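You operate a simulated robot arm through the tools that you are given. There is no shell and no other tool. Be economical: measure what you need, move in short steps, check, and stop when the job is done.

You are at the controls of a simulated two-armed robot. One attempt, no reset.

TASK
Turn 3 clicks of oats into the teal bowl and set it on the tray.
Fine: hold the dispenser while you work it; spout cover shut again; spill no oats.

The check looks at the end state, three seconds after you hand in, the way a careful person would. Anything else that was tipped, shoved, dropped, spilled or broken makes it a failure. A push-on lid holds only when it is set on centred and level and pressed home; a screw cap is set on level and turned clockwise until tight.

THE ROBOT
Two 7-joint arms with two-finger parallel grippers on one trunk, on a base that drives. Base frame: it is fixed to the floor where the robot stands at the start and does not move with it; the origin is under the middle of the robot, x ahead of it, y to its left, z up. Lengths are in mm, angles in degrees, forces in N, time in s.
The left shoulder is at the start at [60, 144, 926], the right one opposite. With the tool pointing down near the work surface each hand reaches from about 300 to 720 mm from the robot's upright axis, wherever it stands, measured 20 degrees to its own side. Places, roughly: dispenser knob [600, 400, 1000]; foot of the oats dispenser [700, 400, 900]; spout cover [700, 400, 1000]; wooden tray [800, 0, 900]. Payload 1.57 kg a hand.
The TCP of each hand is the grasp point between the finger pads, 30 mm short of the fingertips. In the tool frame z runs along the fingers and y along their closing line. Largest opening 110 mm; finger width 24, thickness 12; the body of the gripper, 48 by 112 mm, starts 78 mm behind the TCP.
Orientation is that of the tool frame in the base frame, as a unit quaternion [x, y, z, w]. With the fingers straight down and closing along the base's y, the tool's x points along the base's -x, its y along +y and its z along -z.

THE INTERFACE
- The arms move only by the tool jog_arm. It takes "left_targets", "right_targets" or both (then of equal length, played together; a hand with none holds still); each is a list of rows, each an object (a shift or turn left out is 0, a gripper value left out holds the last) with "offset": the shift along the tool's x, y, z in mm, a list of three; "turn": the turn, a rotation vector about the tool's x, y, z in degrees, a list of three; "jaw": the opening, from 0 (shut) to 1 (fully open). In form: [{"offset": [dx, dy, dz], "turn": [rx, ry, rz], "jaw": jaw}, ...]. A call has 1 to 12 rows; each row is the pose to reach, as a shift and turn from the pose commanded when the call began, along the tool's axes at that moment. A row lasts 0.2 s, in which the tool goes at most 50 mm and 8.6 degrees; a call with a longer step from one row to the next is refused whole, and so is a gripper value outside its range. A pose out of reach is approached as far as the arm can. The call stops where the force on the tool passes 40 N (or 10 N more than at its start, if that is more) or the arm is blocked; 0.2 s more then pass. The fingers move at their own pace (about 45 mm/s each) and stop on an object; they squeeze with about 21 N. The grip force told is the motor's: it shows also when the fingers shut on nothing. Time passes only in rows, and 0.2 s behind the last, so rows that repeat a pose let the fingers close. The reply holds the time, the measured pose of the TCP, the force on the tool along the base axes, the opening and the grip force, in the units named above and with some noise, with the torque about the TCP (base axes, N m) and any sound that the robot's microphone picked up.
- Cameras (640 x 400 px; columns grow to the right, rows downward): "scene" is now at [49.9, 30.2, 1562.4]; the picture's right is [0.37, -0.93, 0.00], its down [-0.65, -0.26, -0.72] and it looks along [0.67, 0.26, -0.70] (base axes); focal length 272 px, centre (320, 200). "left" rides on the left gripper at [70, -16, -141] in its tool frame; the picture's right is [0.23, 0.97, 0.00], its down [-0.86, 0.20, -0.48] and it looks along [-0.47, 0.11, 0.88] (tool axes); focal length 222 px, centre (320, 200). "right" rides on the right gripper at [70, 16, -141] in its tool frame; the picture's right is [-0.23, 0.97, 0.00], its down [-0.86, -0.20, -0.48] and it looks along [-0.47, -0.11, 0.88] (tool axes); focal length 222 px, centre (320, 200). There is no depth. A picture from a camera that has moved, and an enlarged one, comes with that camera's place and axes in the base frame and with its lens. The place of the scene camera against the robot may be out by one fixed shift of up to 25 mm in any direction.
- camera(camera): a new picture of that camera. No time passes.
- slide_trunk(by): slides the trunk up (or, below 0, down) by that many mm; the arms and the scene camera ride with it, the base frame stays. It gives what a move gives, with no picture.
- drive_base(legs): drives the robot by 1 to 6 legs, each [ahead, left, turn to the left] in mm, mm and degrees, along the robot's own axes; the way and the turn of a leg run together, so that a leg with both is an arc; at most 1500 mm and 180 degrees a leg. The arms and the cameras ride along, it lands a little off, and it stops where it bumps. It gives what a move gives.
- aim_head(pan, tilt): turns the head with the scene camera to pan (to the left, within 86 degrees either way) and tilt (down, from -29 to 69), counted from straight ahead of the robot. It gives what a move gives.
- inspect(camera, box): a new picture of the part [left, top, right, bottom] of that camera's present view, enlarged. No time passes.
- close_job(): hands the job in; it is judged then, once.

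Go step by step. Nothing tells you exact positions but the pictures and the camera data: compare them with the known pose of the tool, close in by small moves and look again before you grip or let go. The budget is 120 turns and 100 pictures, counting those below and the enlarged ones. Unless the task says otherwise, let go and move clear before handing in.

The tools are called after ">>>" as a command line: name --argument value ..., lists and objects as JSON in quotes. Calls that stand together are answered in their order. jog_arm: Moves the arms, as the interface text tells. Its arguments: {"type":"object","properties":{"left_targets":{"type":"array"},"right_targets":{"type":"array"}},"required":[]} The other tools are called the same way: slide_trunk (by) slides the trunk up or down; drive_base (legs) drives the base; aim_head (pan, tilt) turns the head that bears the scene camera; camera (camera) takes a picture; inspect (camera, box) takes an enlarged picture of a part of a camera's view; close_job () hands the job in.

At the start:

```text
t: 0.0
left_tool_pos: [315.6, 379.1, 998.8]
left_ee_rot: [0.0, 1.0, 0.0, 0.0]
left_ft_force: [-0.8, -0.2, -0.1]
left_torque: [-0.01, 0.01, -0.01]
left_finger_gap: 109.9
left_finger_force: 0.1
right_tool_pos: [390.9, 13.1, 999.9]
right_ee_rot: [0.0, 1.0, 0.0, 0.0]
right_ft_force: [-0.4, -0.2, -0.7]
right_torque: [-0.03, 0.03, -0.01]
right_finger_gap: 109.9
right_finger_force: 0.1
trunk travel left (down, up): [-525.0, 65.0]
robot x, y, heading: [-0.0, -1.8, -0.4]
head pan, tilt: [21.6, 44.3]
```

scene: 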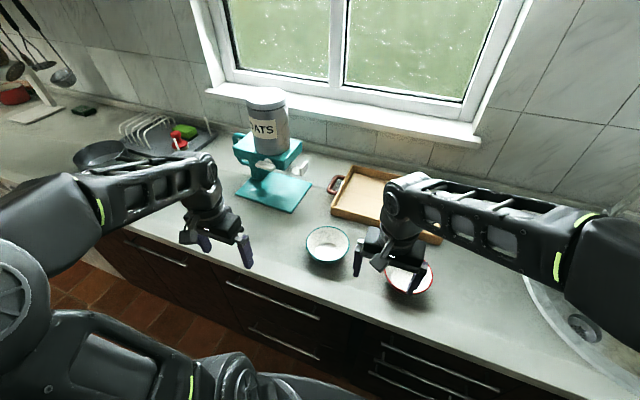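
right: 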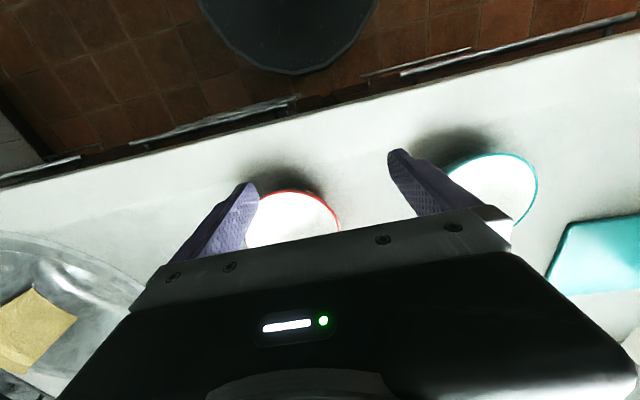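
left: 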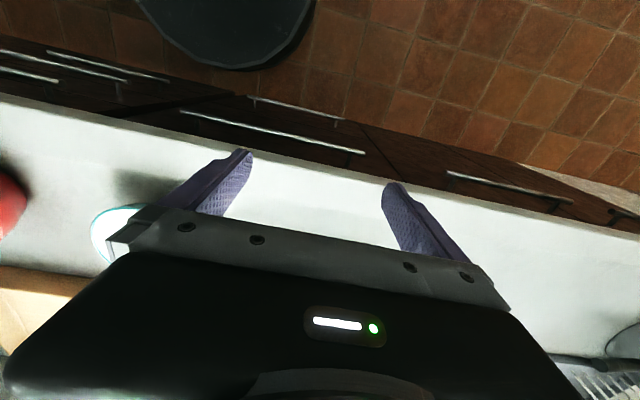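

I see the oats dispenser (teal stand), a teal-rimmed bowl and a red-rimmed bowl in front, and the tray to the right rear. I'll look closer at the dispenser and the bowls first.

>>> inspect --camera "scene" --box '[220, 75, 340, 220]'

>>> inspect --camera "scene" --box '[280, 150, 460, 310]'

```text
2.76 times, centred on (280, 148) of scene
camera zoom: at [49.9, 30.2, 1562.4], right [0.37, -0.93, 0.0], down [-0.65, -0.26, -0.72], along [0.67, 0.26, -0.7], focal length 750 px, centre (430, 345)
```

zoom: 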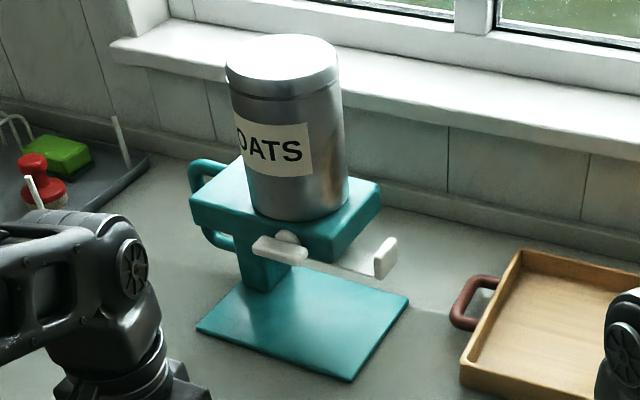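

```text
2.50 times, centred on (370, 230) of scene
camera zoom: at [49.9, 30.2, 1562.4], right [0.37, -0.93, 0.0], down [-0.65, -0.26, -0.72], along [0.67, 0.26, -0.7], focal length 679 px, centre (195, 125)
```

zoom: 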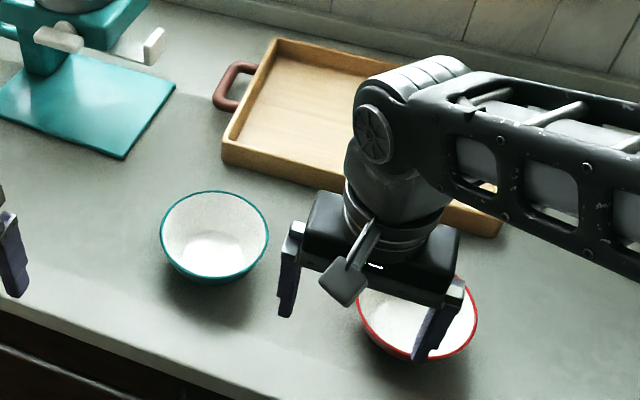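

The dispenser foot seems to span x 620–795, y 355–590, the handle is on its left side, the knob paddle faces the robot and the cover tab is on the right. The teal bowl is near (510, 184). I'll drive left so both hands reach, and look again.

>>> drive_base --legs '[[0, 300, 0]]'

>>> aim_head --pan 10 --tilt 42

>>> camera --camera "scene"

```text
t: 2.0
left_tool_pos: [316.2, 680.9, 1000.4]
left_ee_rot: [0.0, 1.0, 0.001, 0.0]
left_ft_force: [0.9, 0.1, 0.1]
left_torque: [-0.01, -0.04, -0.01]
left_finger_gap: 110.0
left_finger_force: 0.0
right_tool_pos: [389.0, 314.1, 999.8]
right_ee_rot: [0.0, 1.0, 0.0, -0.001]
right_ft_force: [0.4, -0.1, -0.2]
right_torque: [-0.03, -0.01, 0.02]
right_finger_gap: 110.1
right_finger_force: 0.1
trunk travel left (down, up): [-525.0, 65.0]
robot x, y, heading: [-1.5, 300.5, -0.2]
head pan, tilt: [21.6, 44.3]
```

```text
t: 2.8
left_tool_pos: [315.9, 680.3, 999.0]
left_ee_rot: [0.0, 1.0, 0.0, 0.0]
left_ft_force: [-1.0, -0.5, 0.3]
left_torque: [-0.01, -0.01, 0.03]
left_finger_gap: 109.6
left_finger_force: 0.0
right_tool_pos: [389.0, 313.4, 999.6]
right_ee_rot: [-0.001, 1.0, 0.0, 0.0]
right_ft_force: [0.2, 0.0, 0.5]
right_torque: [0.0, 0.01, 0.0]
right_finger_gap: 109.9
right_finger_force: 0.1
trunk travel left (down, up): [-525.0, 65.0]
robot x, y, heading: [0.4, 298.1, -0.0]
head pan, tilt: [10.0, 42.0]
```

```text
94 pictures are left
camera scene: at [56.2, 315.8, 1565.8], right [0.17, -0.98, 0.0], down [-0.66, -0.12, -0.74], along [0.73, 0.13, -0.67], focal length 272 px, centre (320, 200)
```

scene: 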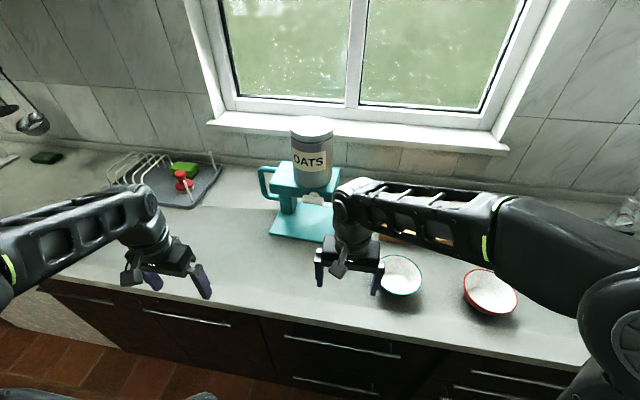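

The right arm hides part of the dispenser, so I'll swing the right hand to the right and take a close look.

>>> jog_arm --right_targets '[{"offset": [0, -45, -10]}, {"offset": [0, -90, -20]}, {"offset": [0, -135, -30]}, {"offset": [0, -180, -40]}, {"offset": [0, -225, -50]}, {"offset": [20, -260, -50]}]'

>>> inspect --camera "scene" --box '[240, 110, 380, 250]'

>>> inspect --camera "scene" --box '[340, 180, 480, 320]'

```text
t: 4.2
left_tool_pos: [316.4, 679.6, 999.9]
left_ee_rot: [-0.001, 1.0, 0.0, 0.001]
left_ft_force: [0.2, 0.4, -0.1]
left_torque: [-0.02, 0.01, 0.0]
left_finger_gap: 110.3
left_finger_force: 0.1
right_tool_pos: [369.0, 53.9, 1050.5]
right_ee_rot: [0.0, 1.0, 0.0, 0.0]
right_ft_force: [-1.0, -0.6, 0.2]
right_torque: [0.01, -0.02, -0.01]
right_finger_gap: 110.1
right_finger_force: 0.2
trunk travel left (down, up): [-525.0, 65.0]
robot x, y, heading: [-1.7, 299.4, 0.0]
head pan, tilt: [10.0, 42.0]
```

```text
2.86 times, centred on (310, 180) of scene
camera zoom: at [55.2, 315.2, 1565.8], right [0.17, -0.98, 0.0], down [-0.66, -0.12, -0.74], along [0.73, 0.13, -0.67], focal length 776 px, centre (349, 257)
```

zoom: 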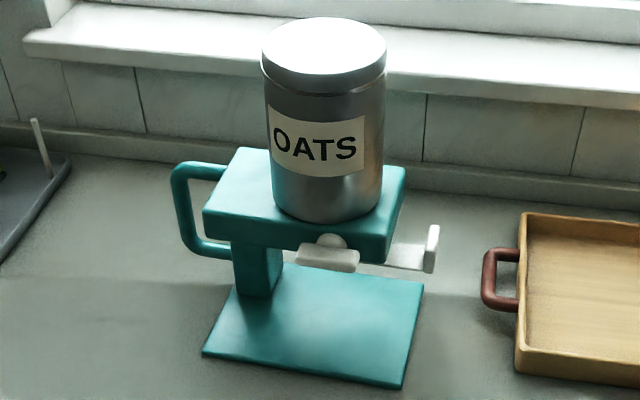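

```text
2.86 times, centred on (410, 250) of scene
camera zoom: at [55.2, 315.2, 1565.8], right [0.17, -0.98, 0.0], down [-0.66, -0.12, -0.74], along [0.73, 0.13, -0.67], focal length 776 px, centre (63, 57)
```

zoom: 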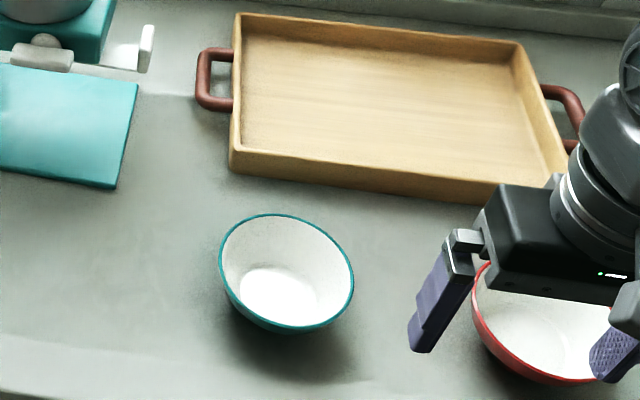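

The dispenser is well seen now: knob about (642, 436, 1045), cover tab about (692, 337, 1010), handle about (740, 635, 1000). I'll tilt both hands forward 45° for closer views from a second angle.

>>> jog_arm --left_targets '[{"offset": [-15, -3, 0], "turn": [0, -8, 0]}, {"offset": [-30, -6, 0], "turn": [0, -16, 0]}, {"offset": [-45, -9, 0], "turn": [0, -24, 0]}, {"offset": [-60, -12, 0], "turn": [0, -32, 0]}, {"offset": [-75, -16, 0], "turn": [0, -40, 0]}, {"offset": [-90, -20, 0], "turn": [0, -45, 0]}, {"offset": [-90, -20, 0], "turn": [0, -45, 0]}]' --right_targets '[{"offset": [-8, 40, 0], "turn": [0, -8, 0]}, {"offset": [-16, 80, 0], "turn": [0, -16, 0]}, {"offset": [-24, 120, 0], "turn": [0, -24, 0]}, {"offset": [-32, 160, 10], "turn": [0, -32, 0]}, {"offset": [-40, 200, 30], "turn": [0, -40, 0]}, {"offset": [-50, 240, 50], "turn": [0, -45, 0]}, {"offset": [-50, 276, 50], "turn": [0, -45, 0]}]'

>>> camera --camera "right"

>>> camera --camera "left"

```text
t: 5.8
left_tool_pos: [406.4, 660.2, 999.9]
left_ee_rot: [0.0, 0.924, 0.001, 0.383]
left_ft_force: [-0.1, 0.1, -0.5]
left_torque: [-0.04, 0.02, 0.01]
left_finger_gap: 110.1
left_finger_force: 0.1
right_tool_pos: [420.7, 331.2, 999.1]
right_ee_rot: [0.0, 0.924, 0.0, 0.383]
right_ft_force: [0.1, 0.2, 0.3]
right_torque: [0.0, 0.02, -0.03]
right_finger_gap: 110.0
right_finger_force: 0.0
trunk travel left (down, up): [-525.0, 65.0]
robot x, y, heading: [-3.4, 297.4, -0.1]
head pan, tilt: [10.0, 42.0]
```

```text
91 pictures are left
camera right: at [270.8, 347.1, 1049.1], right [0.16, 0.97, 0.16], down [0.27, -0.2, 0.94], along [0.95, -0.11, -0.29], focal length 222 px, centre (320, 200)
```

right: 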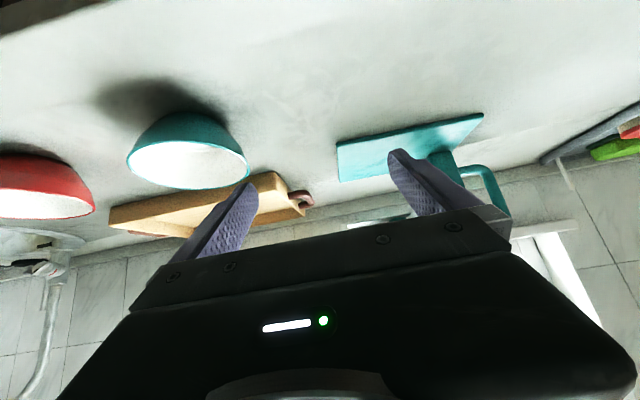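

```text
90 pictures are left
camera left: at [257.6, 643.8, 1051.3], right [-0.16, 0.97, -0.16], down [0.27, 0.2, 0.94], along [0.95, 0.11, -0.29], focal length 222 px, centre (320, 200)
```

left: 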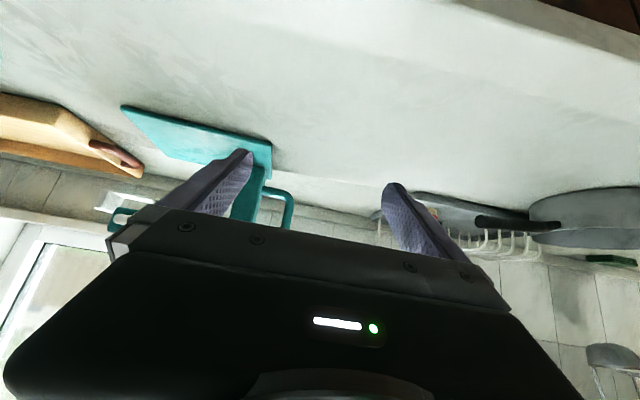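

The wrist views put the handle bar at about y=631. I'll calibrate the scene camera's fixed shift against the known fingertips.

>>> inspect --camera "scene" --box '[100, 180, 260, 300]'

>>> inspect --camera "scene" --box '[250, 180, 410, 300]'

```text
3.33 times, centred on (180, 240) of scene
camera zoom: at [56.0, 316.2, 1565.8], right [0.17, -0.98, 0.0], down [-0.66, -0.12, -0.74], along [0.73, 0.13, -0.67], focal length 906 px, centre (787, 67)
```

zoom: 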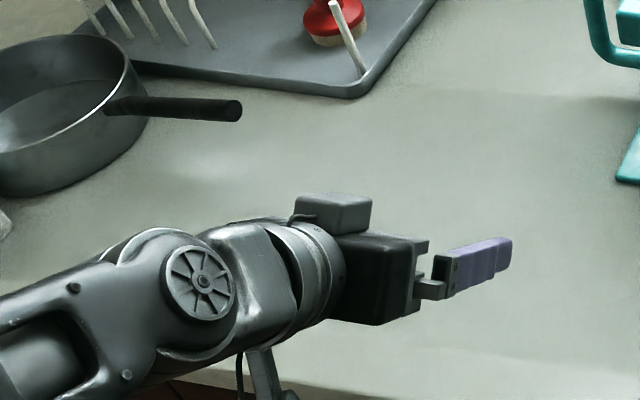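

```text
3.33 times, centred on (330, 240) of scene
camera zoom: at [56.0, 316.2, 1565.8], right [0.17, -0.98, 0.0], down [-0.66, -0.12, -0.74], along [0.73, 0.13, -0.67], focal length 906 px, centre (287, 67)
```

zoom: 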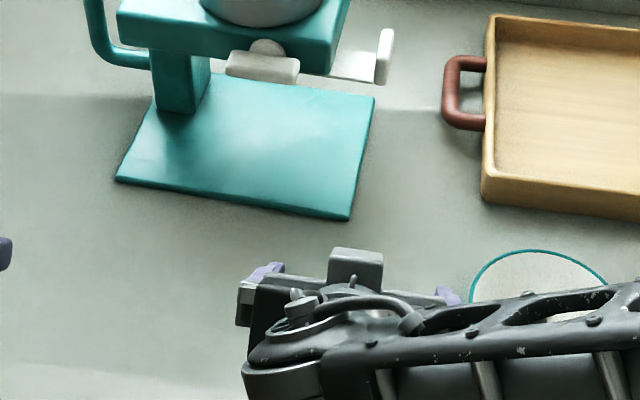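

The scene camera's estimates need about (-7, -7, -9) plus some depth shift. The teal bowl's rim is about (494, 172, 900), radius 66. I'll bring the right hand to a pre-grasp in front of the near rim, rolled so the fingers close across the wall.

>>> jog_arm --right_targets '[{"offset": [6, -15, -1], "turn": [0, 0, 8.2]}, {"offset": [12, -30, -2], "turn": [0, 0, 16.4]}, {"offset": [18, -45, -3], "turn": [0, 0, 24.6]}, {"offset": [24, -60, -4], "turn": [0, 0, 32.8]}, {"offset": [30, -75, -5], "turn": [0, 0, 41]}, {"offset": [36, -90, -6], "turn": [0, 0, 49.2]}, {"offset": [42, -105, -7], "turn": [0, 0, 57.4]}, {"offset": [48, -120, -8], "turn": [0, 0, 65.6]}, {"offset": [54, -135, -8], "turn": [0, 0, 73.8]}, {"offset": [60, -150, -8], "turn": [0, 0, 82]}, {"offset": [63, -159, -8], "turn": [0, 0, 90], "jaw": 0.5}, {"offset": [63, -159, -8], "turn": [0, 0, 90], "jaw": 0.4}]'

>>> camera --camera "right"

>>> camera --camera "scene"

```text
t: 8.4
left_tool_pos: [408.2, 659.3, 999.4]
left_ee_rot: [0.0, 0.925, 0.001, 0.381]
left_ft_force: [0.4, -0.7, 0.0]
left_torque: [0.0, 0.01, 0.05]
left_finger_gap: 110.2
left_finger_force: 0.1
right_tool_pos: [446.0, 208.5, 993.8]
right_ee_rot: [0.651, 0.656, 0.272, 0.27]
right_ft_force: [1.8, -4.3, -1.5]
right_torque: [0.3, -0.06, 0.23]
right_finger_gap: 59.9
right_finger_force: 0.4
right hand out of reach, approached as far as the arm can: row 4, 5, 6, 7, 8, 9, 10, 11, 12
trunk travel left (down, up): [-525.0, 65.0]
robot x, y, heading: [-0.6, 301.3, -0.3]
head pan, tilt: [10.0, 42.0]
```

```text
87 pictures are left
camera right: at [356.9, 278.9, 1104.7], right [0.69, -0.22, 0.69], down [-0.47, -0.86, 0.2], along [0.55, -0.46, -0.7], focal length 222 px, centre (320, 200)
```

right: 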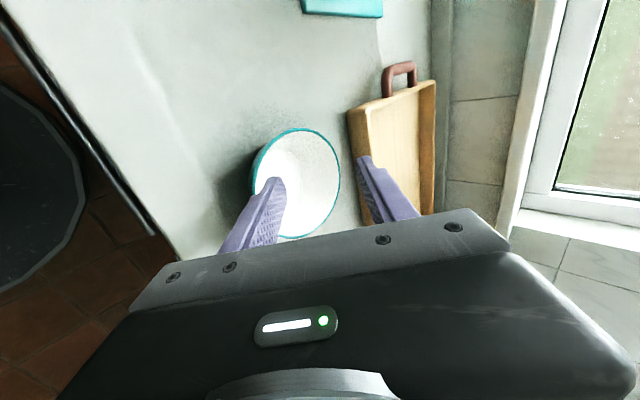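

```text
86 pictures are left
camera scene: at [58.1, 314.3, 1565.7], right [0.17, -0.98, 0.0], down [-0.66, -0.12, -0.74], along [0.73, 0.13, -0.67], focal length 272 px, centre (320, 200)
```

scene: 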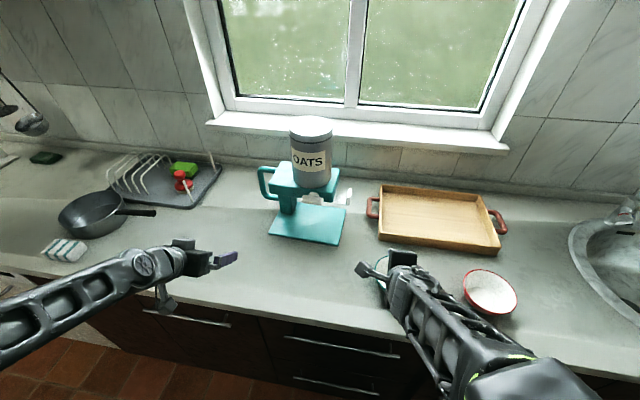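

The orientation works but the hand is too close to the body. I'll back the robot up 140 mm to give the arm room.

>>> drive_base --legs '[[-140, 0, 0]]'

>>> jog_arm --right_targets '[{"offset": [0, 0, 0]}, {"offset": [0, 0, 0]}]'

```text
t: 9.7
left_tool_pos: [266.6, 660.6, 1000.7]
left_ee_rot: [0.001, 0.924, -0.001, 0.383]
left_ft_force: [-0.9, 0.0, 0.7]
left_torque: [-0.02, -0.06, 0.0]
left_finger_gap: 109.9
left_finger_force: 0.0
right_tool_pos: [306.0, 207.1, 993.9]
right_ee_rot: [0.654, 0.653, 0.27, 0.271]
right_ft_force: [0.2, 0.4, 0.8]
right_torque: [0.0, -0.01, -0.03]
right_finger_gap: 44.1
right_finger_force: 0.1
trunk travel left (down, up): [-525.0, 65.0]
robot x, y, heading: [-136.3, 300.4, 0.1]
head pan, tilt: [10.0, 42.0]
```

```text
t: 10.3
left_tool_pos: [268.4, 660.1, 999.7]
left_ee_rot: [0.001, 0.924, -0.001, 0.383]
left_ft_force: [-0.1, -0.2, 0.7]
left_torque: [0.0, 0.0, 0.02]
left_finger_gap: 110.2
left_finger_force: 0.0
right_tool_pos: [306.7, 206.4, 994.0]
right_ee_rot: [0.654, 0.653, 0.27, 0.27]
right_ft_force: [0.6, -0.2, -0.4]
right_torque: [0.03, -0.01, 0.02]
right_finger_gap: 44.0
right_finger_force: 0.1
trunk travel left (down, up): [-525.0, 65.0]
robot x, y, heading: [-141.4, 301.4, -0.1]
head pan, tilt: [10.0, 42.0]
```

>>> jog_arm --right_targets '[{"offset": [-11, 8, 24]}, {"offset": [-22, 16, 48]}, {"offset": [-34, 24, 72], "jaw": 0.4}, {"offset": [-34, 24, 72]}]'

>>> camera --camera "right"

>>> camera --camera "scene"

```text
t: 11.3
left_tool_pos: [266.5, 659.9, 999.7]
left_ee_rot: [0.001, 0.924, 0.0, 0.382]
left_ft_force: [-1.1, 1.2, -0.6]
left_torque: [0.01, 0.0, 0.06]
left_finger_gap: 109.8
left_finger_force: 0.1
right_tool_pos: [374.2, 173.2, 959.1]
right_ee_rot: [0.654, 0.653, 0.27, 0.271]
right_ft_force: [0.7, 0.8, 0.6]
right_torque: [0.03, 0.02, 0.03]
right_finger_gap: 44.0
right_finger_force: 0.0
trunk travel left (down, up): [-525.0, 65.0]
robot x, y, heading: [-140.1, 299.2, -0.0]
head pan, tilt: [10.0, 42.0]
```

```text
85 pictures are left
camera right: at [285.5, 242.9, 1070.7], right [0.69, -0.23, 0.69], down [-0.48, -0.85, 0.2], along [0.54, -0.47, -0.7], focal length 222 px, centre (320, 200)
```

right: 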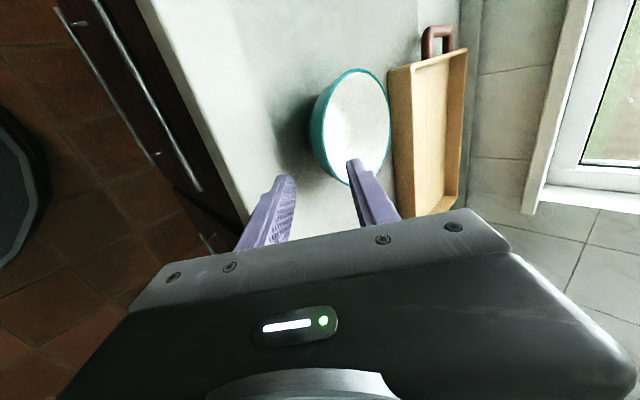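

```text
84 pictures are left
camera scene: at [-83.4, 315.9, 1565.8], right [0.17, -0.98, 0.0], down [-0.66, -0.12, -0.74], along [0.73, 0.13, -0.67], focal length 272 px, centre (320, 200)
```

scene: 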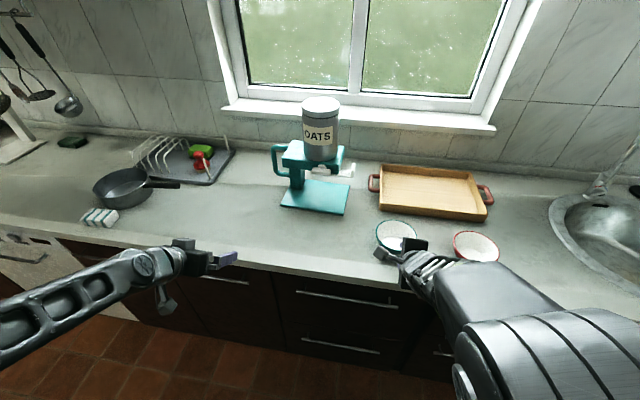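

>>> inspect --camera "scene" --box '[360, 200, 440, 280]'

>>> inspect --camera "right" --box '[240, 50, 420, 230]'

```text
5.00 times, centred on (400, 240) of scene
camera zoom: at [-83.4, 315.9, 1565.8], right [0.17, -0.98, 0.0], down [-0.66, -0.12, -0.74], along [0.73, 0.13, -0.67], focal length 1359 px, centre (-80, 0)
```

zoom: 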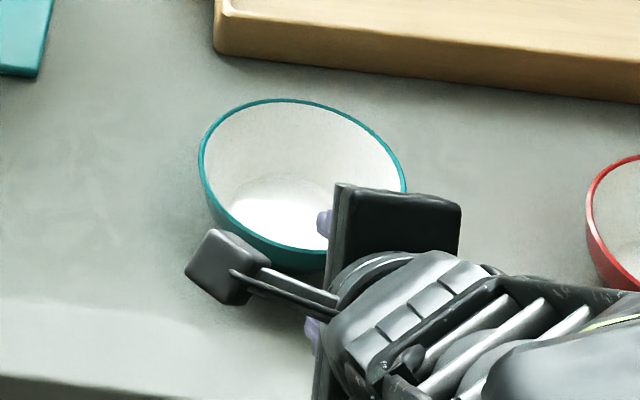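

```text
2.22 times, centred on (330, 140) of right
camera zoom: at [285.5, 242.9, 1070.7], right [0.69, -0.23, 0.69], down [-0.48, -0.85, 0.2], along [0.54, -0.47, -0.7], focal length 494 px, centre (298, 333)
```

zoom: 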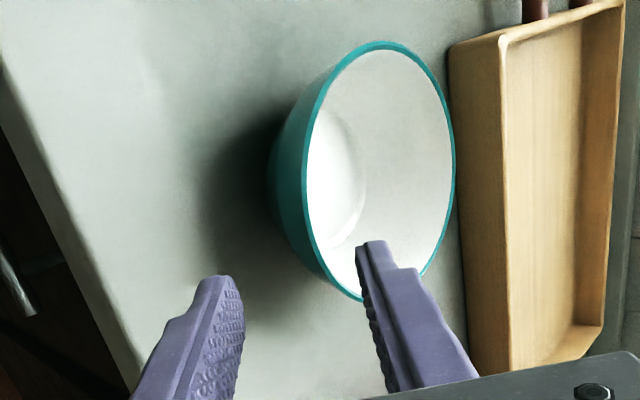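

The near rim point is about (433, 183, 903). I'll move to 45 mm short of it, narrow the jaws, and check.

>>> jog_arm --right_targets '[{"offset": [5, 1, 18], "jaw": 0.32}, {"offset": [10, 2, 36], "jaw": 0.32}, {"offset": [10, 2, 36], "jaw": 0.32}]'

>>> inspect --camera "right" --box '[220, 50, 420, 230]'

>>> inspect --camera "scene" --box '[360, 200, 440, 280]'

```text
t: 12.1
left_tool_pos: [267.9, 660.5, 999.9]
left_ee_rot: [0.001, 0.924, 0.0, 0.383]
left_ft_force: [-0.1, 0.3, 0.5]
left_torque: [-0.02, 0.01, -0.02]
left_finger_gap: 110.1
left_finger_force: 0.1
right_tool_pos: [400.8, 182.8, 935.4]
right_ee_rot: [0.654, 0.653, 0.27, 0.27]
right_ft_force: [0.0, 0.4, 0.2]
right_torque: [0.01, -0.01, -0.02]
right_finger_gap: 35.3
right_finger_force: 0.0
trunk travel left (down, up): [-525.0, 65.0]
robot x, y, heading: [-140.5, 301.9, -0.0]
head pan, tilt: [10.0, 42.0]
```

```text
2.22 times, centred on (320, 140) of right
camera zoom: at [313.0, 252.8, 1046.9], right [0.69, -0.23, 0.69], down [-0.48, -0.85, 0.2], along [0.54, -0.47, -0.7], focal length 494 px, centre (320, 333)
```

zoom: 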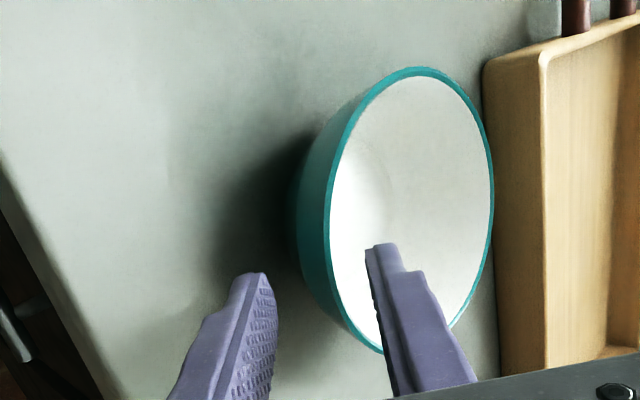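

```text
5.00 times, centred on (400, 240) of scene
camera zoom: at [-83.1, 315.8, 1565.8], right [0.17, -0.98, 0.0], down [-0.66, -0.12, -0.74], along [0.73, 0.13, -0.67], focal length 1359 px, centre (-80, 0)
```

zoom: 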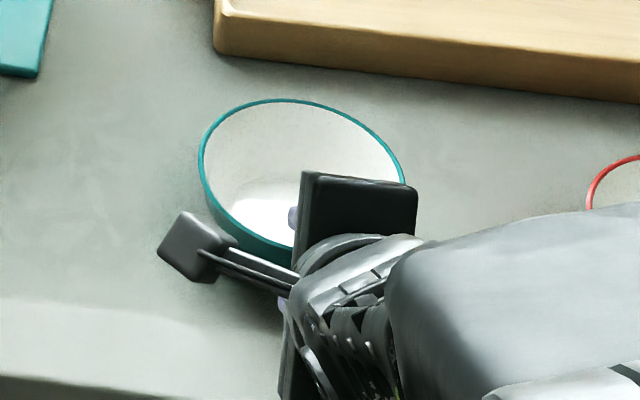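

>>> jog_arm --right_targets '[{"offset": [3, 5, 10]}, {"offset": [3, 5, 26]}, {"offset": [3, 5, 41]}, {"offset": [3, 5, 41]}]'

>>> inspect --camera "right" --box '[220, 50, 420, 230]'

```text
t: 13.1
left_tool_pos: [268.0, 659.2, 1000.3]
left_ee_rot: [0.001, 0.924, 0.0, 0.382]
left_ft_force: [0.0, -0.4, -0.8]
left_torque: [-0.04, -0.03, 0.03]
left_finger_gap: 110.1
left_finger_force: 0.1
right_tool_pos: [433.4, 185.3, 908.9]
right_ee_rot: [0.654, 0.653, 0.27, 0.27]
right_ft_force: [-0.4, 0.0, -0.4]
right_torque: [0.0, 0.03, -0.01]
right_finger_gap: 35.2
right_finger_force: 0.3
trunk travel left (down, up): [-525.0, 65.0]
robot x, y, heading: [-141.5, 300.4, 0.0]
head pan, tilt: [10.0, 42.0]
```

```text
2.22 times, centred on (320, 140) of right
camera zoom: at [345.7, 256.0, 1020.6], right [0.69, -0.23, 0.69], down [-0.48, -0.85, 0.2], along [0.54, -0.47, -0.7], focal length 494 px, centre (320, 333)
```

zoom: 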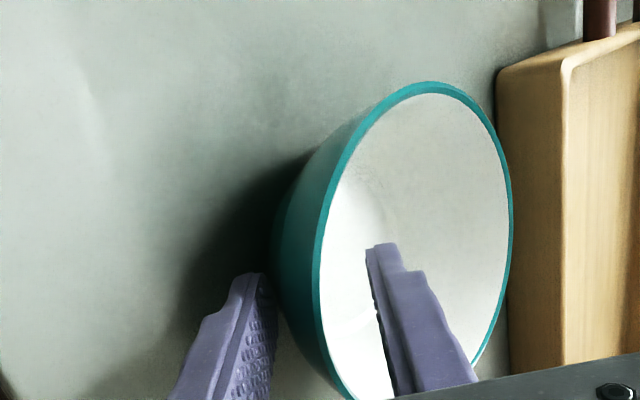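

The rim now sits between the fingers; I'll close on it.

>>> jog_arm --right_targets '[{"offset": [0, 0, 0], "jaw": 0.15}, {"offset": [0, 0, 0], "jaw": 0.0}, {"offset": [0, 0, 0], "jaw": 0.0}, {"offset": [0, 0, 0], "jaw": 0.0}]'

>>> inspect --camera "right" --box '[220, 50, 420, 230]'

```text
t: 14.1
left_tool_pos: [267.4, 659.9, 999.1]
left_ee_rot: [0.002, 0.924, -0.001, 0.383]
left_ft_force: [0.2, -0.4, -0.5]
left_torque: [0.01, 0.01, -0.03]
left_finger_gap: 110.1
left_finger_force: 0.1
right_tool_pos: [434.0, 185.1, 909.2]
right_ee_rot: [0.654, 0.653, 0.27, 0.27]
right_ft_force: [-0.1, 0.1, -2.2]
right_torque: [-0.02, 0.12, -0.03]
right_finger_gap: 6.7
right_finger_force: 21.2
trunk travel left (down, up): [-525.0, 65.0]
robot x, y, heading: [-140.8, 302.2, -0.3]
head pan, tilt: [10.0, 42.0]
```

```text
2.22 times, centred on (320, 140) of right
camera zoom: at [345.9, 255.9, 1020.6], right [0.69, -0.23, 0.69], down [-0.48, -0.85, 0.2], along [0.54, -0.47, -0.7], focal length 494 px, centre (320, 333)
```

zoom: 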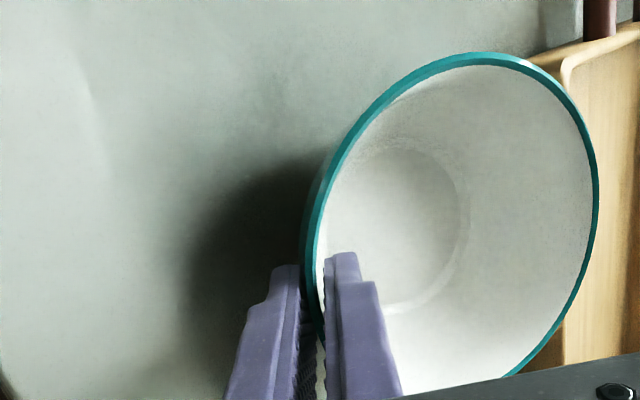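

The rim is held (gap 6.7 mm) but the far side of the bowl rose as it aligned with the pads. I'll lift and rotate the hand about 17° more upright to level it.

>>> jog_arm --right_targets '[{"offset": [0, 15, -15]}, {"offset": [0, 30, -30]}, {"offset": [0, 45, -45]}, {"offset": [0, 60, -60], "turn": [8, 0, 0]}, {"offset": [0, 70, -70], "turn": [16, 0, 0]}, {"offset": [0, 70, -70], "turn": [17, 0, 0]}]'

>>> camera --camera "scene"

>>> camera --camera "right"

```text
t: 15.5
left_tool_pos: [267.0, 660.2, 1000.1]
left_ee_rot: [0.0, 0.924, 0.0, 0.383]
left_ft_force: [0.1, -0.3, 0.7]
left_torque: [0.0, 0.01, -0.01]
left_finger_gap: 109.8
left_finger_force: 0.0
right_tool_pos: [434.7, 185.0, 1011.2]
right_ee_rot: [0.687, 0.686, 0.17, 0.17]
right_ft_force: [0.4, -0.3, -1.8]
right_torque: [0.04, 0.15, -0.01]
right_finger_gap: 6.7
right_finger_force: 20.9
trunk travel left (down, up): [-525.0, 65.0]
robot x, y, heading: [-141.9, 299.4, -0.2]
head pan, tilt: [10.0, 42.0]
```

```text
77 pictures are left
camera scene: at [-82.8, 315.7, 1565.8], right [0.17, -0.98, 0.0], down [-0.66, -0.12, -0.74], along [0.73, 0.13, -0.67], focal length 272 px, centre (320, 200)
```

scene: 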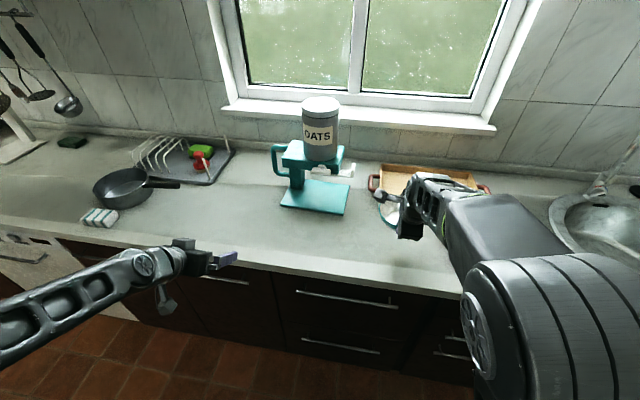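

```text
76 pictures are left
camera right: at [382.5, 255.4, 1141.7], right [0.86, -0.23, 0.46], down [-0.4, -0.85, 0.33], along [0.31, -0.47, -0.83], focal length 222 px, centre (320, 200)
```

right: 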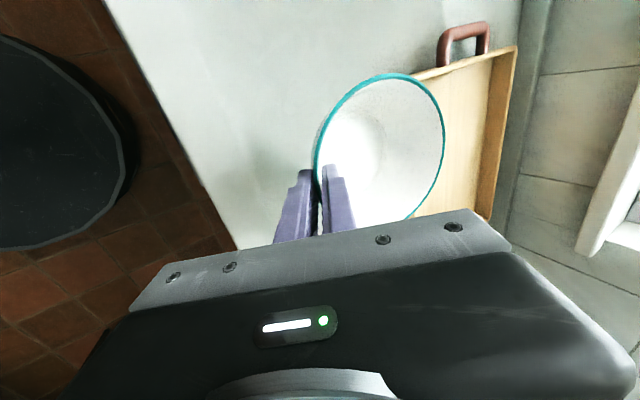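

The bowl is held level now. I'll pull the hand back, then drive left 150 and ahead 130 so both hands reach the dispenser.

>>> jog_arm --right_targets '[{"offset": [0, -26, -14]}, {"offset": [0, -53, -28]}, {"offset": [0, -79, -42]}, {"offset": [0, -79, -42]}]'

>>> drive_base --legs '[[0, 150, 0], [130, 0, 0]]'

>>> camera --camera "scene"

>>> camera --camera "right"

```text
t: 16.5
left_tool_pos: [268.0, 660.6, 998.4]
left_ee_rot: [0.0, 0.924, 0.0, 0.383]
left_ft_force: [1.0, 0.3, 0.1]
left_torque: [-0.01, 0.01, -0.02]
left_finger_gap: 110.3
left_finger_force: 0.2
right_tool_pos: [344.0, 185.8, 1008.5]
right_ee_rot: [0.687, 0.686, 0.171, 0.17]
right_ft_force: [1.1, 0.6, -1.8]
right_torque: [-0.02, 0.09, -0.02]
right_finger_gap: 6.4
right_finger_force: 21.4
trunk travel left (down, up): [-525.0, 65.0]
robot x, y, heading: [-140.4, 302.3, -0.2]
head pan, tilt: [10.0, 42.0]
```

```text
t: 18.8
left_tool_pos: [398.9, 807.7, 999.9]
left_ee_rot: [0.001, 0.924, -0.001, 0.382]
left_ft_force: [-0.3, -0.1, 0.3]
left_torque: [-0.01, 0.02, -0.04]
left_finger_gap: 110.0
left_finger_force: 0.0
right_tool_pos: [476.0, 334.5, 1007.3]
right_ee_rot: [0.687, 0.686, 0.17, 0.171]
right_ft_force: [1.4, 0.3, -2.8]
right_torque: [0.02, 0.11, 0.02]
right_finger_gap: 6.8
right_finger_force: 20.7
trunk travel left (down, up): [-525.0, 65.0]
robot x, y, heading: [-8.4, 449.4, 0.0]
head pan, tilt: [10.0, 42.0]
```

```text
75 pictures are left
camera scene: at [48.5, 464.8, 1565.7], right [0.17, -0.99, 0.0], down [-0.66, -0.12, -0.74], along [0.73, 0.13, -0.67], focal length 272 px, centre (320, 200)
```

scene: 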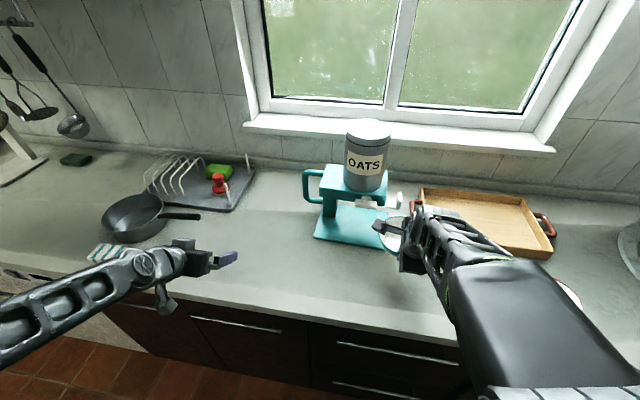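

```text
74 pictures are left
camera right: at [423.2, 404.3, 1139.7], right [0.86, -0.23, 0.45], down [-0.4, -0.85, 0.33], along [0.31, -0.47, -0.83], focal length 222 px, centre (320, 200)
```

right: 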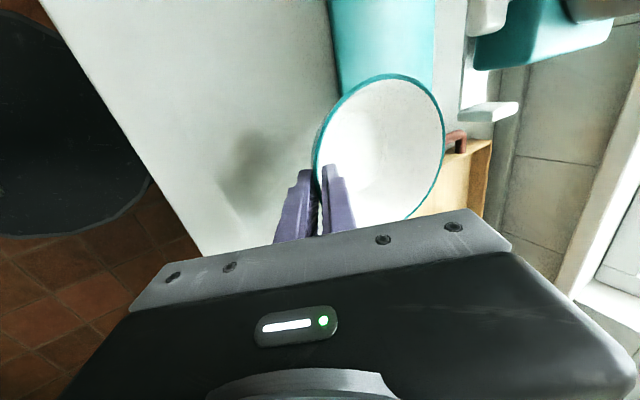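

>>> inspect --camera "right" --box '[400, 0, 640, 150]'

>>> inspect --camera "scene" --box '[290, 110, 430, 250]'

```text
2.67 times, centred on (520, 75) of right
camera zoom: at [423.2, 404.3, 1139.7], right [0.86, -0.23, 0.45], down [-0.4, -0.85, 0.33], along [0.31, -0.47, -0.83], focal length 592 px, centre (-213, 533)
```

zoom: 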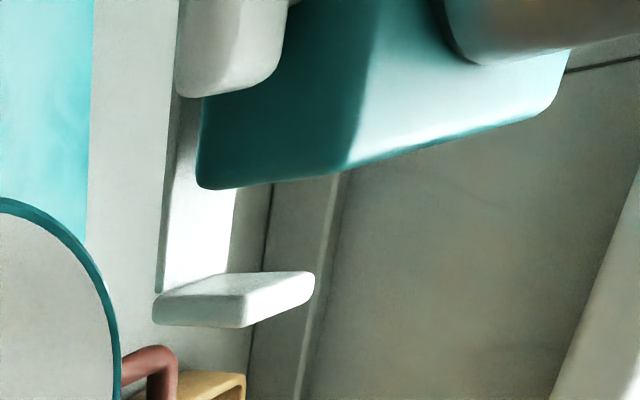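

```text
2.86 times, centred on (360, 180) of scene
camera zoom: at [48.5, 464.8, 1565.7], right [0.17, -0.99, 0.0], down [-0.66, -0.12, -0.74], along [0.73, 0.13, -0.67], focal length 776 px, centre (206, 257)
```

zoom: 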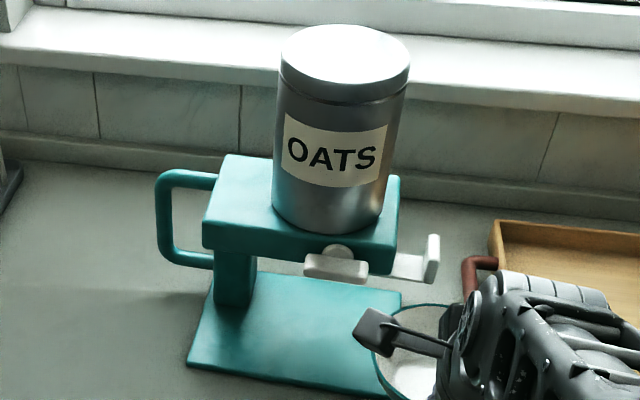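

The cover is a flat slide under the head, with an upright tab at its right end near (692, 335, 990); it seems to slide in y. I'll lower the bowl and move it in under the head, stopping above the plate to look.

>>> jog_arm --right_targets '[{"offset": [0, -16, 30]}, {"offset": [0, -31, 59]}, {"offset": [28, -4, 74]}, {"offset": [56, 24, 88]}, {"offset": [84, 51, 103]}, {"offset": [113, 79, 118]}, {"offset": [113, 79, 118]}]'

>>> camera --camera "right"

>>> inspect --camera "scene" --box '[270, 110, 430, 270]'

```text
t: 20.4
left_tool_pos: [396.6, 807.4, 1000.2]
left_ee_rot: [0.001, 0.924, -0.001, 0.383]
left_ft_force: [0.2, 0.6, -0.1]
left_torque: [0.0, -0.01, -0.02]
left_finger_gap: 110.2
left_finger_force: 0.0
right_tool_pos: [600.1, 445.6, 940.8]
right_ee_rot: [0.687, 0.685, 0.169, 0.171]
right_ft_force: [0.4, -0.2, -1.8]
right_torque: [-0.04, 0.11, 0.01]
right_finger_gap: 6.3
right_finger_force: 21.0
trunk travel left (down, up): [-525.0, 65.0]
robot x, y, heading: [-7.8, 450.1, -0.2]
head pan, tilt: [10.0, 42.0]
```

```text
71 pictures are left
camera right: at [547.4, 516.1, 1072.4], right [0.86, -0.23, 0.46], down [-0.4, -0.85, 0.33], along [0.31, -0.47, -0.83], focal length 222 px, centre (320, 200)
```

right: 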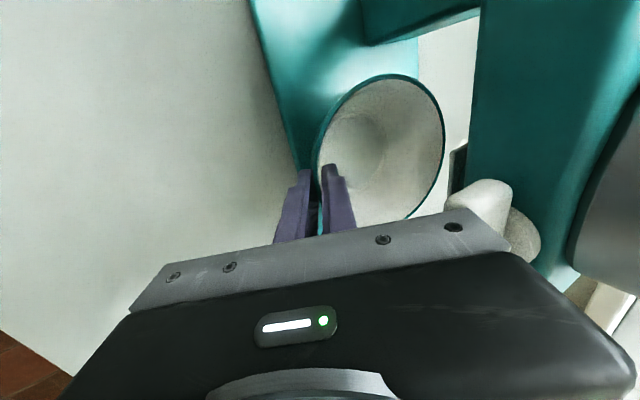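

```text
2.50 times, centred on (350, 190) of scene
camera zoom: at [46.5, 464.5, 1565.8], right [0.17, -0.99, 0.0], down [-0.66, -0.11, -0.74], along [0.73, 0.13, -0.67], focal length 679 px, centre (245, 225)
```

zoom: 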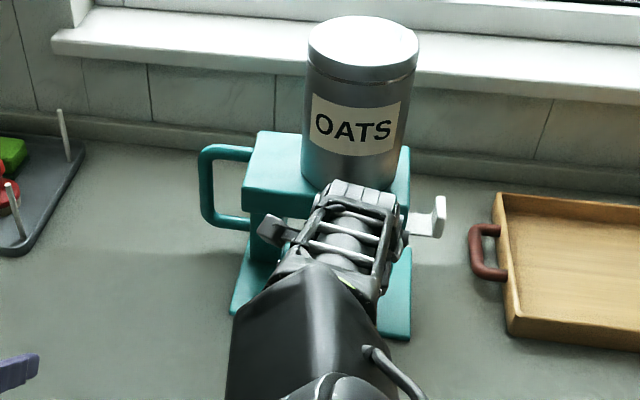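

>>> inspect --camera "right" --box '[380, 80, 560, 260]'

```text
2.22 times, centred on (470, 170) of right
camera zoom: at [547.4, 516.1, 1072.4], right [0.86, -0.23, 0.46], down [-0.4, -0.85, 0.33], along [0.31, -0.47, -0.83], focal length 494 px, centre (-13, 267)
```

zoom: 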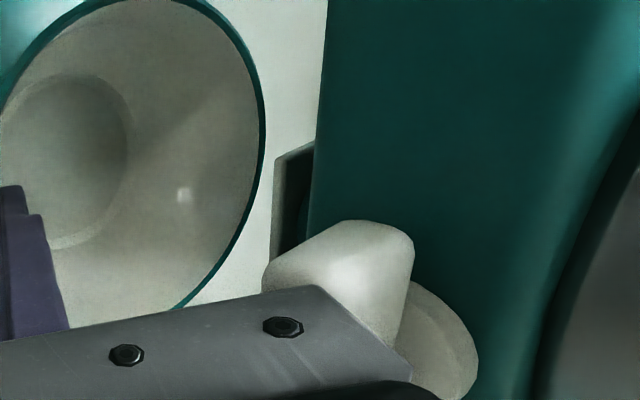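

The cover plate's inner end is near (685, 455), so the spout is about (708, 432). I'll lower the bowl to just above the plate, centred on y≈434.

>>> jog_arm --right_targets '[{"offset": [-6, -1, 10]}, {"offset": [-12, -1.4, 17]}, {"offset": [-12, -2.3, 18.6]}, {"offset": [-12, -2.3, 18.6]}]'

>>> camera --camera "right"

```text
t: 21.4
left_tool_pos: [396.5, 808.5, 1000.0]
left_ee_rot: [0.001, 0.924, -0.001, 0.382]
left_ft_force: [-0.5, -0.8, 0.3]
left_torque: [-0.01, 0.0, -0.02]
left_finger_gap: 110.3
left_finger_force: 0.2
right_tool_pos: [607.3, 434.3, 924.1]
right_ee_rot: [0.687, 0.685, 0.171, 0.171]
right_ft_force: [0.4, -0.4, 4.7]
right_torque: [0.02, -0.1, -0.04]
right_finger_gap: 6.4
right_finger_force: 21.4
trunk travel left (down, up): [-525.0, 65.0]
robot x, y, heading: [-11.6, 451.6, 0.0]
head pan, tilt: [10.0, 42.0]
```

```text
68 pictures are left
camera right: at [553.8, 504.3, 1056.5], right [0.86, -0.23, 0.46], down [-0.4, -0.85, 0.33], along [0.32, -0.47, -0.83], focal length 222 px, centre (320, 200)
```

right: 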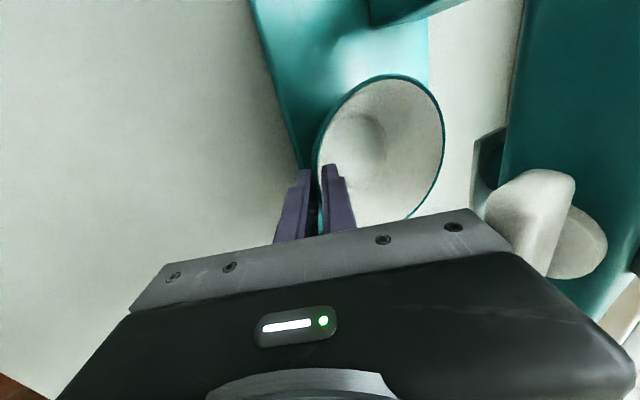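

The force shows the bowl resting on the plate. I'll open and back straight off.

>>> jog_arm --right_targets '[{"offset": [0, 0, 0], "jaw": 0.15}, {"offset": [0, 0, 0], "jaw": 0.28}, {"offset": [0, 0, 0], "jaw": 0.28}, {"offset": [0, -1, -20]}, {"offset": [0, -6, -45]}, {"offset": [0, -25, -60]}]'

>>> camera --camera "right"

```text
t: 22.8
left_tool_pos: [396.4, 808.5, 1000.2]
left_ee_rot: [0.001, 0.924, 0.0, 0.382]
left_ft_force: [0.4, -0.2, -0.4]
left_torque: [0.02, 0.0, 0.02]
left_finger_gap: 110.0
left_finger_force: 0.1
right_tool_pos: [554.3, 433.8, 965.9]
right_ee_rot: [0.687, 0.685, 0.17, 0.171]
right_ft_force: [-0.2, -0.2, 0.8]
right_torque: [-0.03, 0.02, 0.01]
right_finger_gap: 30.8
right_finger_force: 0.0
trunk travel left (down, up): [-525.0, 65.0]
robot x, y, heading: [-9.6, 454.0, -0.1]
head pan, tilt: [10.0, 42.0]
```

```text
67 pictures are left
camera right: at [503.4, 505.0, 1097.0], right [0.86, -0.23, 0.46], down [-0.4, -0.85, 0.33], along [0.31, -0.47, -0.83], focal length 222 px, centre (320, 200)
```

right: 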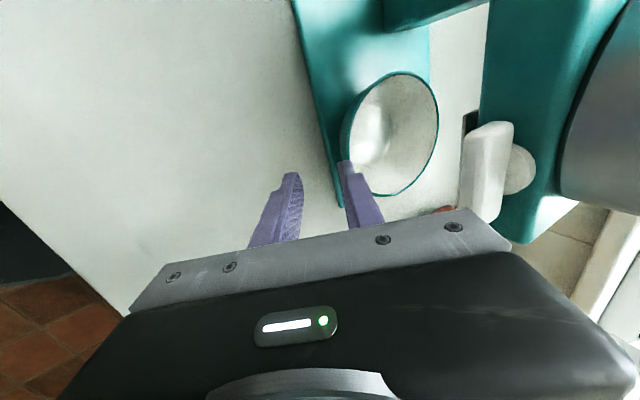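

The bowl stands on the plate. I'll lower the hand flatter in front of it to look under the head for the spout, and to be ready to nudge the bowl in if needed.

>>> jog_arm --right_targets '[{"offset": [0, -10, -5], "turn": [-8, 0, 0], "jaw": 0}, {"offset": [0, -20, 0], "turn": [-16, 0, 0], "jaw": 0}, {"offset": [0, -30, 8], "turn": [-24, 0, 0]}, {"offset": [0, -36, 16], "turn": [-32, 0, 0]}, {"offset": [0, -42, 24], "turn": [-40, 0, 0]}, {"offset": [0, -43, 29], "turn": [-47, 0, 0]}, {"offset": [0, -43, 29], "turn": [-47, 0, 0]}]'

>>> camera --camera "right"

```text
t: 24.4
left_tool_pos: [398.2, 808.0, 1000.2]
left_ee_rot: [0.001, 0.924, -0.001, 0.383]
left_ft_force: [0.9, 0.6, 0.3]
left_torque: [0.0, 0.01, 0.03]
left_finger_gap: 109.8
left_finger_force: 0.1
right_tool_pos: [530.5, 434.5, 918.8]
right_ee_rot: [0.561, 0.561, 0.43, 0.43]
right_ft_force: [0.0, -0.4, -0.9]
right_torque: [-0.01, 0.0, -0.01]
right_finger_gap: 0.0
right_finger_force: 20.9
trunk travel left (down, up): [-525.0, 65.0]
robot x, y, heading: [-12.0, 449.6, 0.2]
head pan, tilt: [10.0, 42.0]
```

```text
66 pictures are left
camera right: at [398.3, 504.9, 971.0], right [0.25, -0.23, 0.94], down [-0.52, -0.85, -0.07], along [0.82, -0.47, -0.33], focal length 222 px, centre (320, 200)
```

right: 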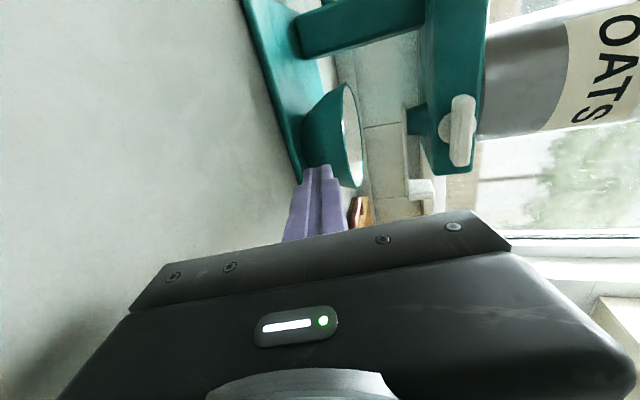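

>>> inspect --camera "right" --box '[280, 60, 500, 220]'

```text
2.50 times, centred on (390, 140) of right
camera zoom: at [398.3, 504.9, 971.0], right [0.25, -0.23, 0.94], down [-0.52, -0.85, -0.07], along [0.82, -0.47, -0.33], focal length 555 px, centre (145, 350)
```

zoom: 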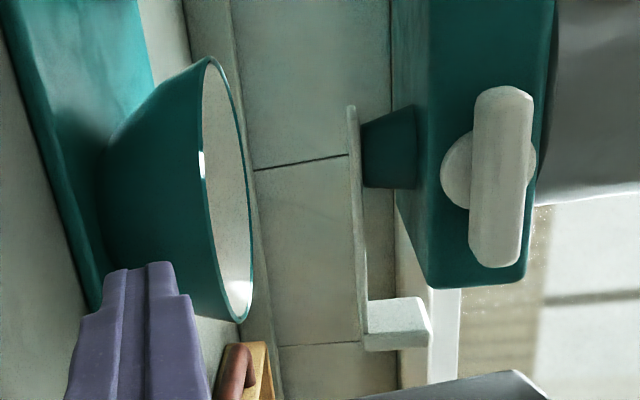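

I now have consistent figures: knob paddle centre (622, 435, 1028), head z 1010–1050, spout about (696, 437, 988), cover plate just below it, tab about (688, 338, 1003). The bowl centre (674, 434) is close enough under the spout. Next the left hand goes to the handle for a look.

>>> jog_arm --left_targets '[{"offset": [-15, -35, 26], "turn": [0, -5, 0]}, {"offset": [-29, -70, 52], "turn": [0, -10, 0]}, {"offset": [-44, -105, 78], "turn": [0, -15, 0]}, {"offset": [-58, -140, 104], "turn": [0, -20, 0]}, {"offset": [-73, -176, 129], "turn": [0, -20, 0]}, {"offset": [-73, -176, 129], "turn": [0, -20, 0]}]'

>>> camera --camera "left"

>>> inspect --camera "scene" --box '[270, 110, 430, 270]'

```text
t: 25.8
left_tool_pos: [538.2, 632.4, 959.4]
left_ee_rot: [0.0, 0.843, 0.0, 0.538]
left_ft_force: [1.0, -0.2, 0.0]
left_torque: [-0.01, 0.02, 0.04]
left_finger_gap: 110.3
left_finger_force: 0.0
left hand out of reach, approached as far as the arm can: row 1, 2, 3, 4
right_tool_pos: [530.6, 433.9, 919.8]
right_ee_rot: [0.562, 0.561, 0.43, 0.43]
right_ft_force: [-0.5, -0.7, -0.2]
right_torque: [-0.02, 0.03, -0.04]
right_finger_gap: 0.0
right_finger_force: 21.3
trunk travel left (down, up): [-525.0, 65.0]
robot x, y, heading: [-9.4, 451.4, -0.0]
head pan, tilt: [10.0, 42.0]
```

```text
64 pictures are left
camera left: at [381.6, 616.4, 957.6], right [-0.09, 0.97, -0.21], down [-0.07, 0.2, 0.98], along [0.99, 0.11, 0.05], focal length 222 px, centre (320, 200)
```

left: 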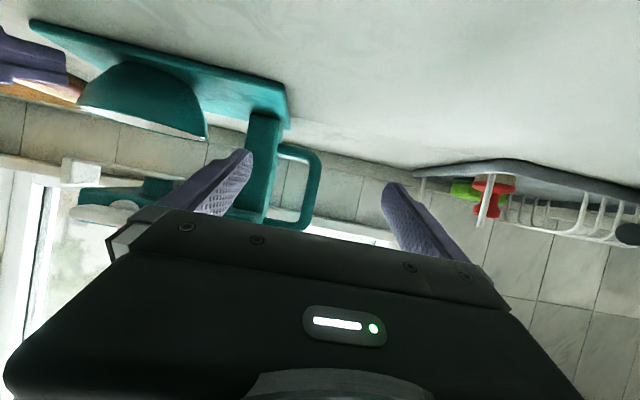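

```text
2.50 times, centred on (350, 190) of scene
camera zoom: at [46.3, 465.1, 1565.8], right [0.17, -0.99, 0.0], down [-0.66, -0.12, -0.74], along [0.73, 0.13, -0.67], focal length 679 px, centre (245, 225)
```

zoom: 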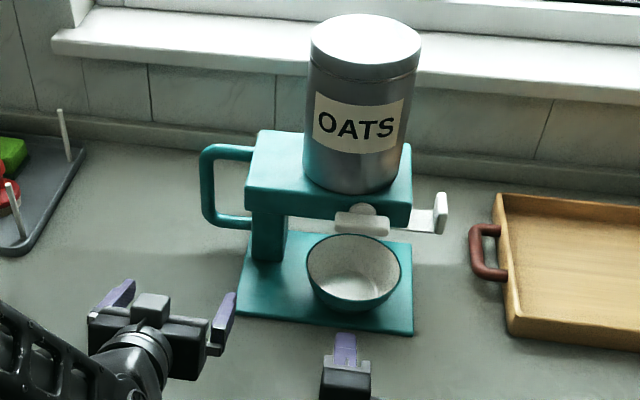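

>>> inspect --camera "left" --box '[200, 100, 400, 260]'

```text
2.50 times, centred on (300, 180) of left
camera zoom: at [381.6, 616.4, 957.6], right [-0.09, 0.97, -0.21], down [-0.07, 0.2, 0.98], along [0.99, 0.11, 0.05], focal length 555 px, centre (370, 250)
```

zoom: 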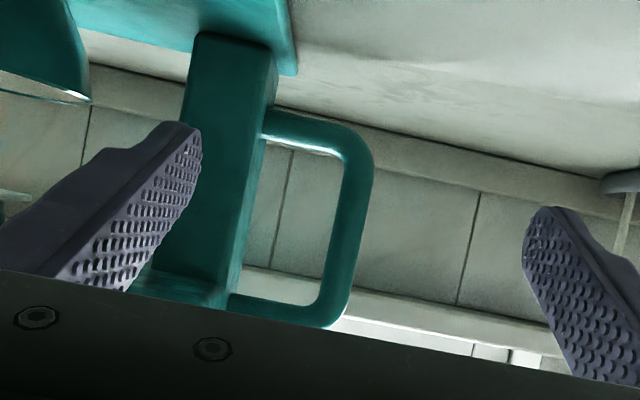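

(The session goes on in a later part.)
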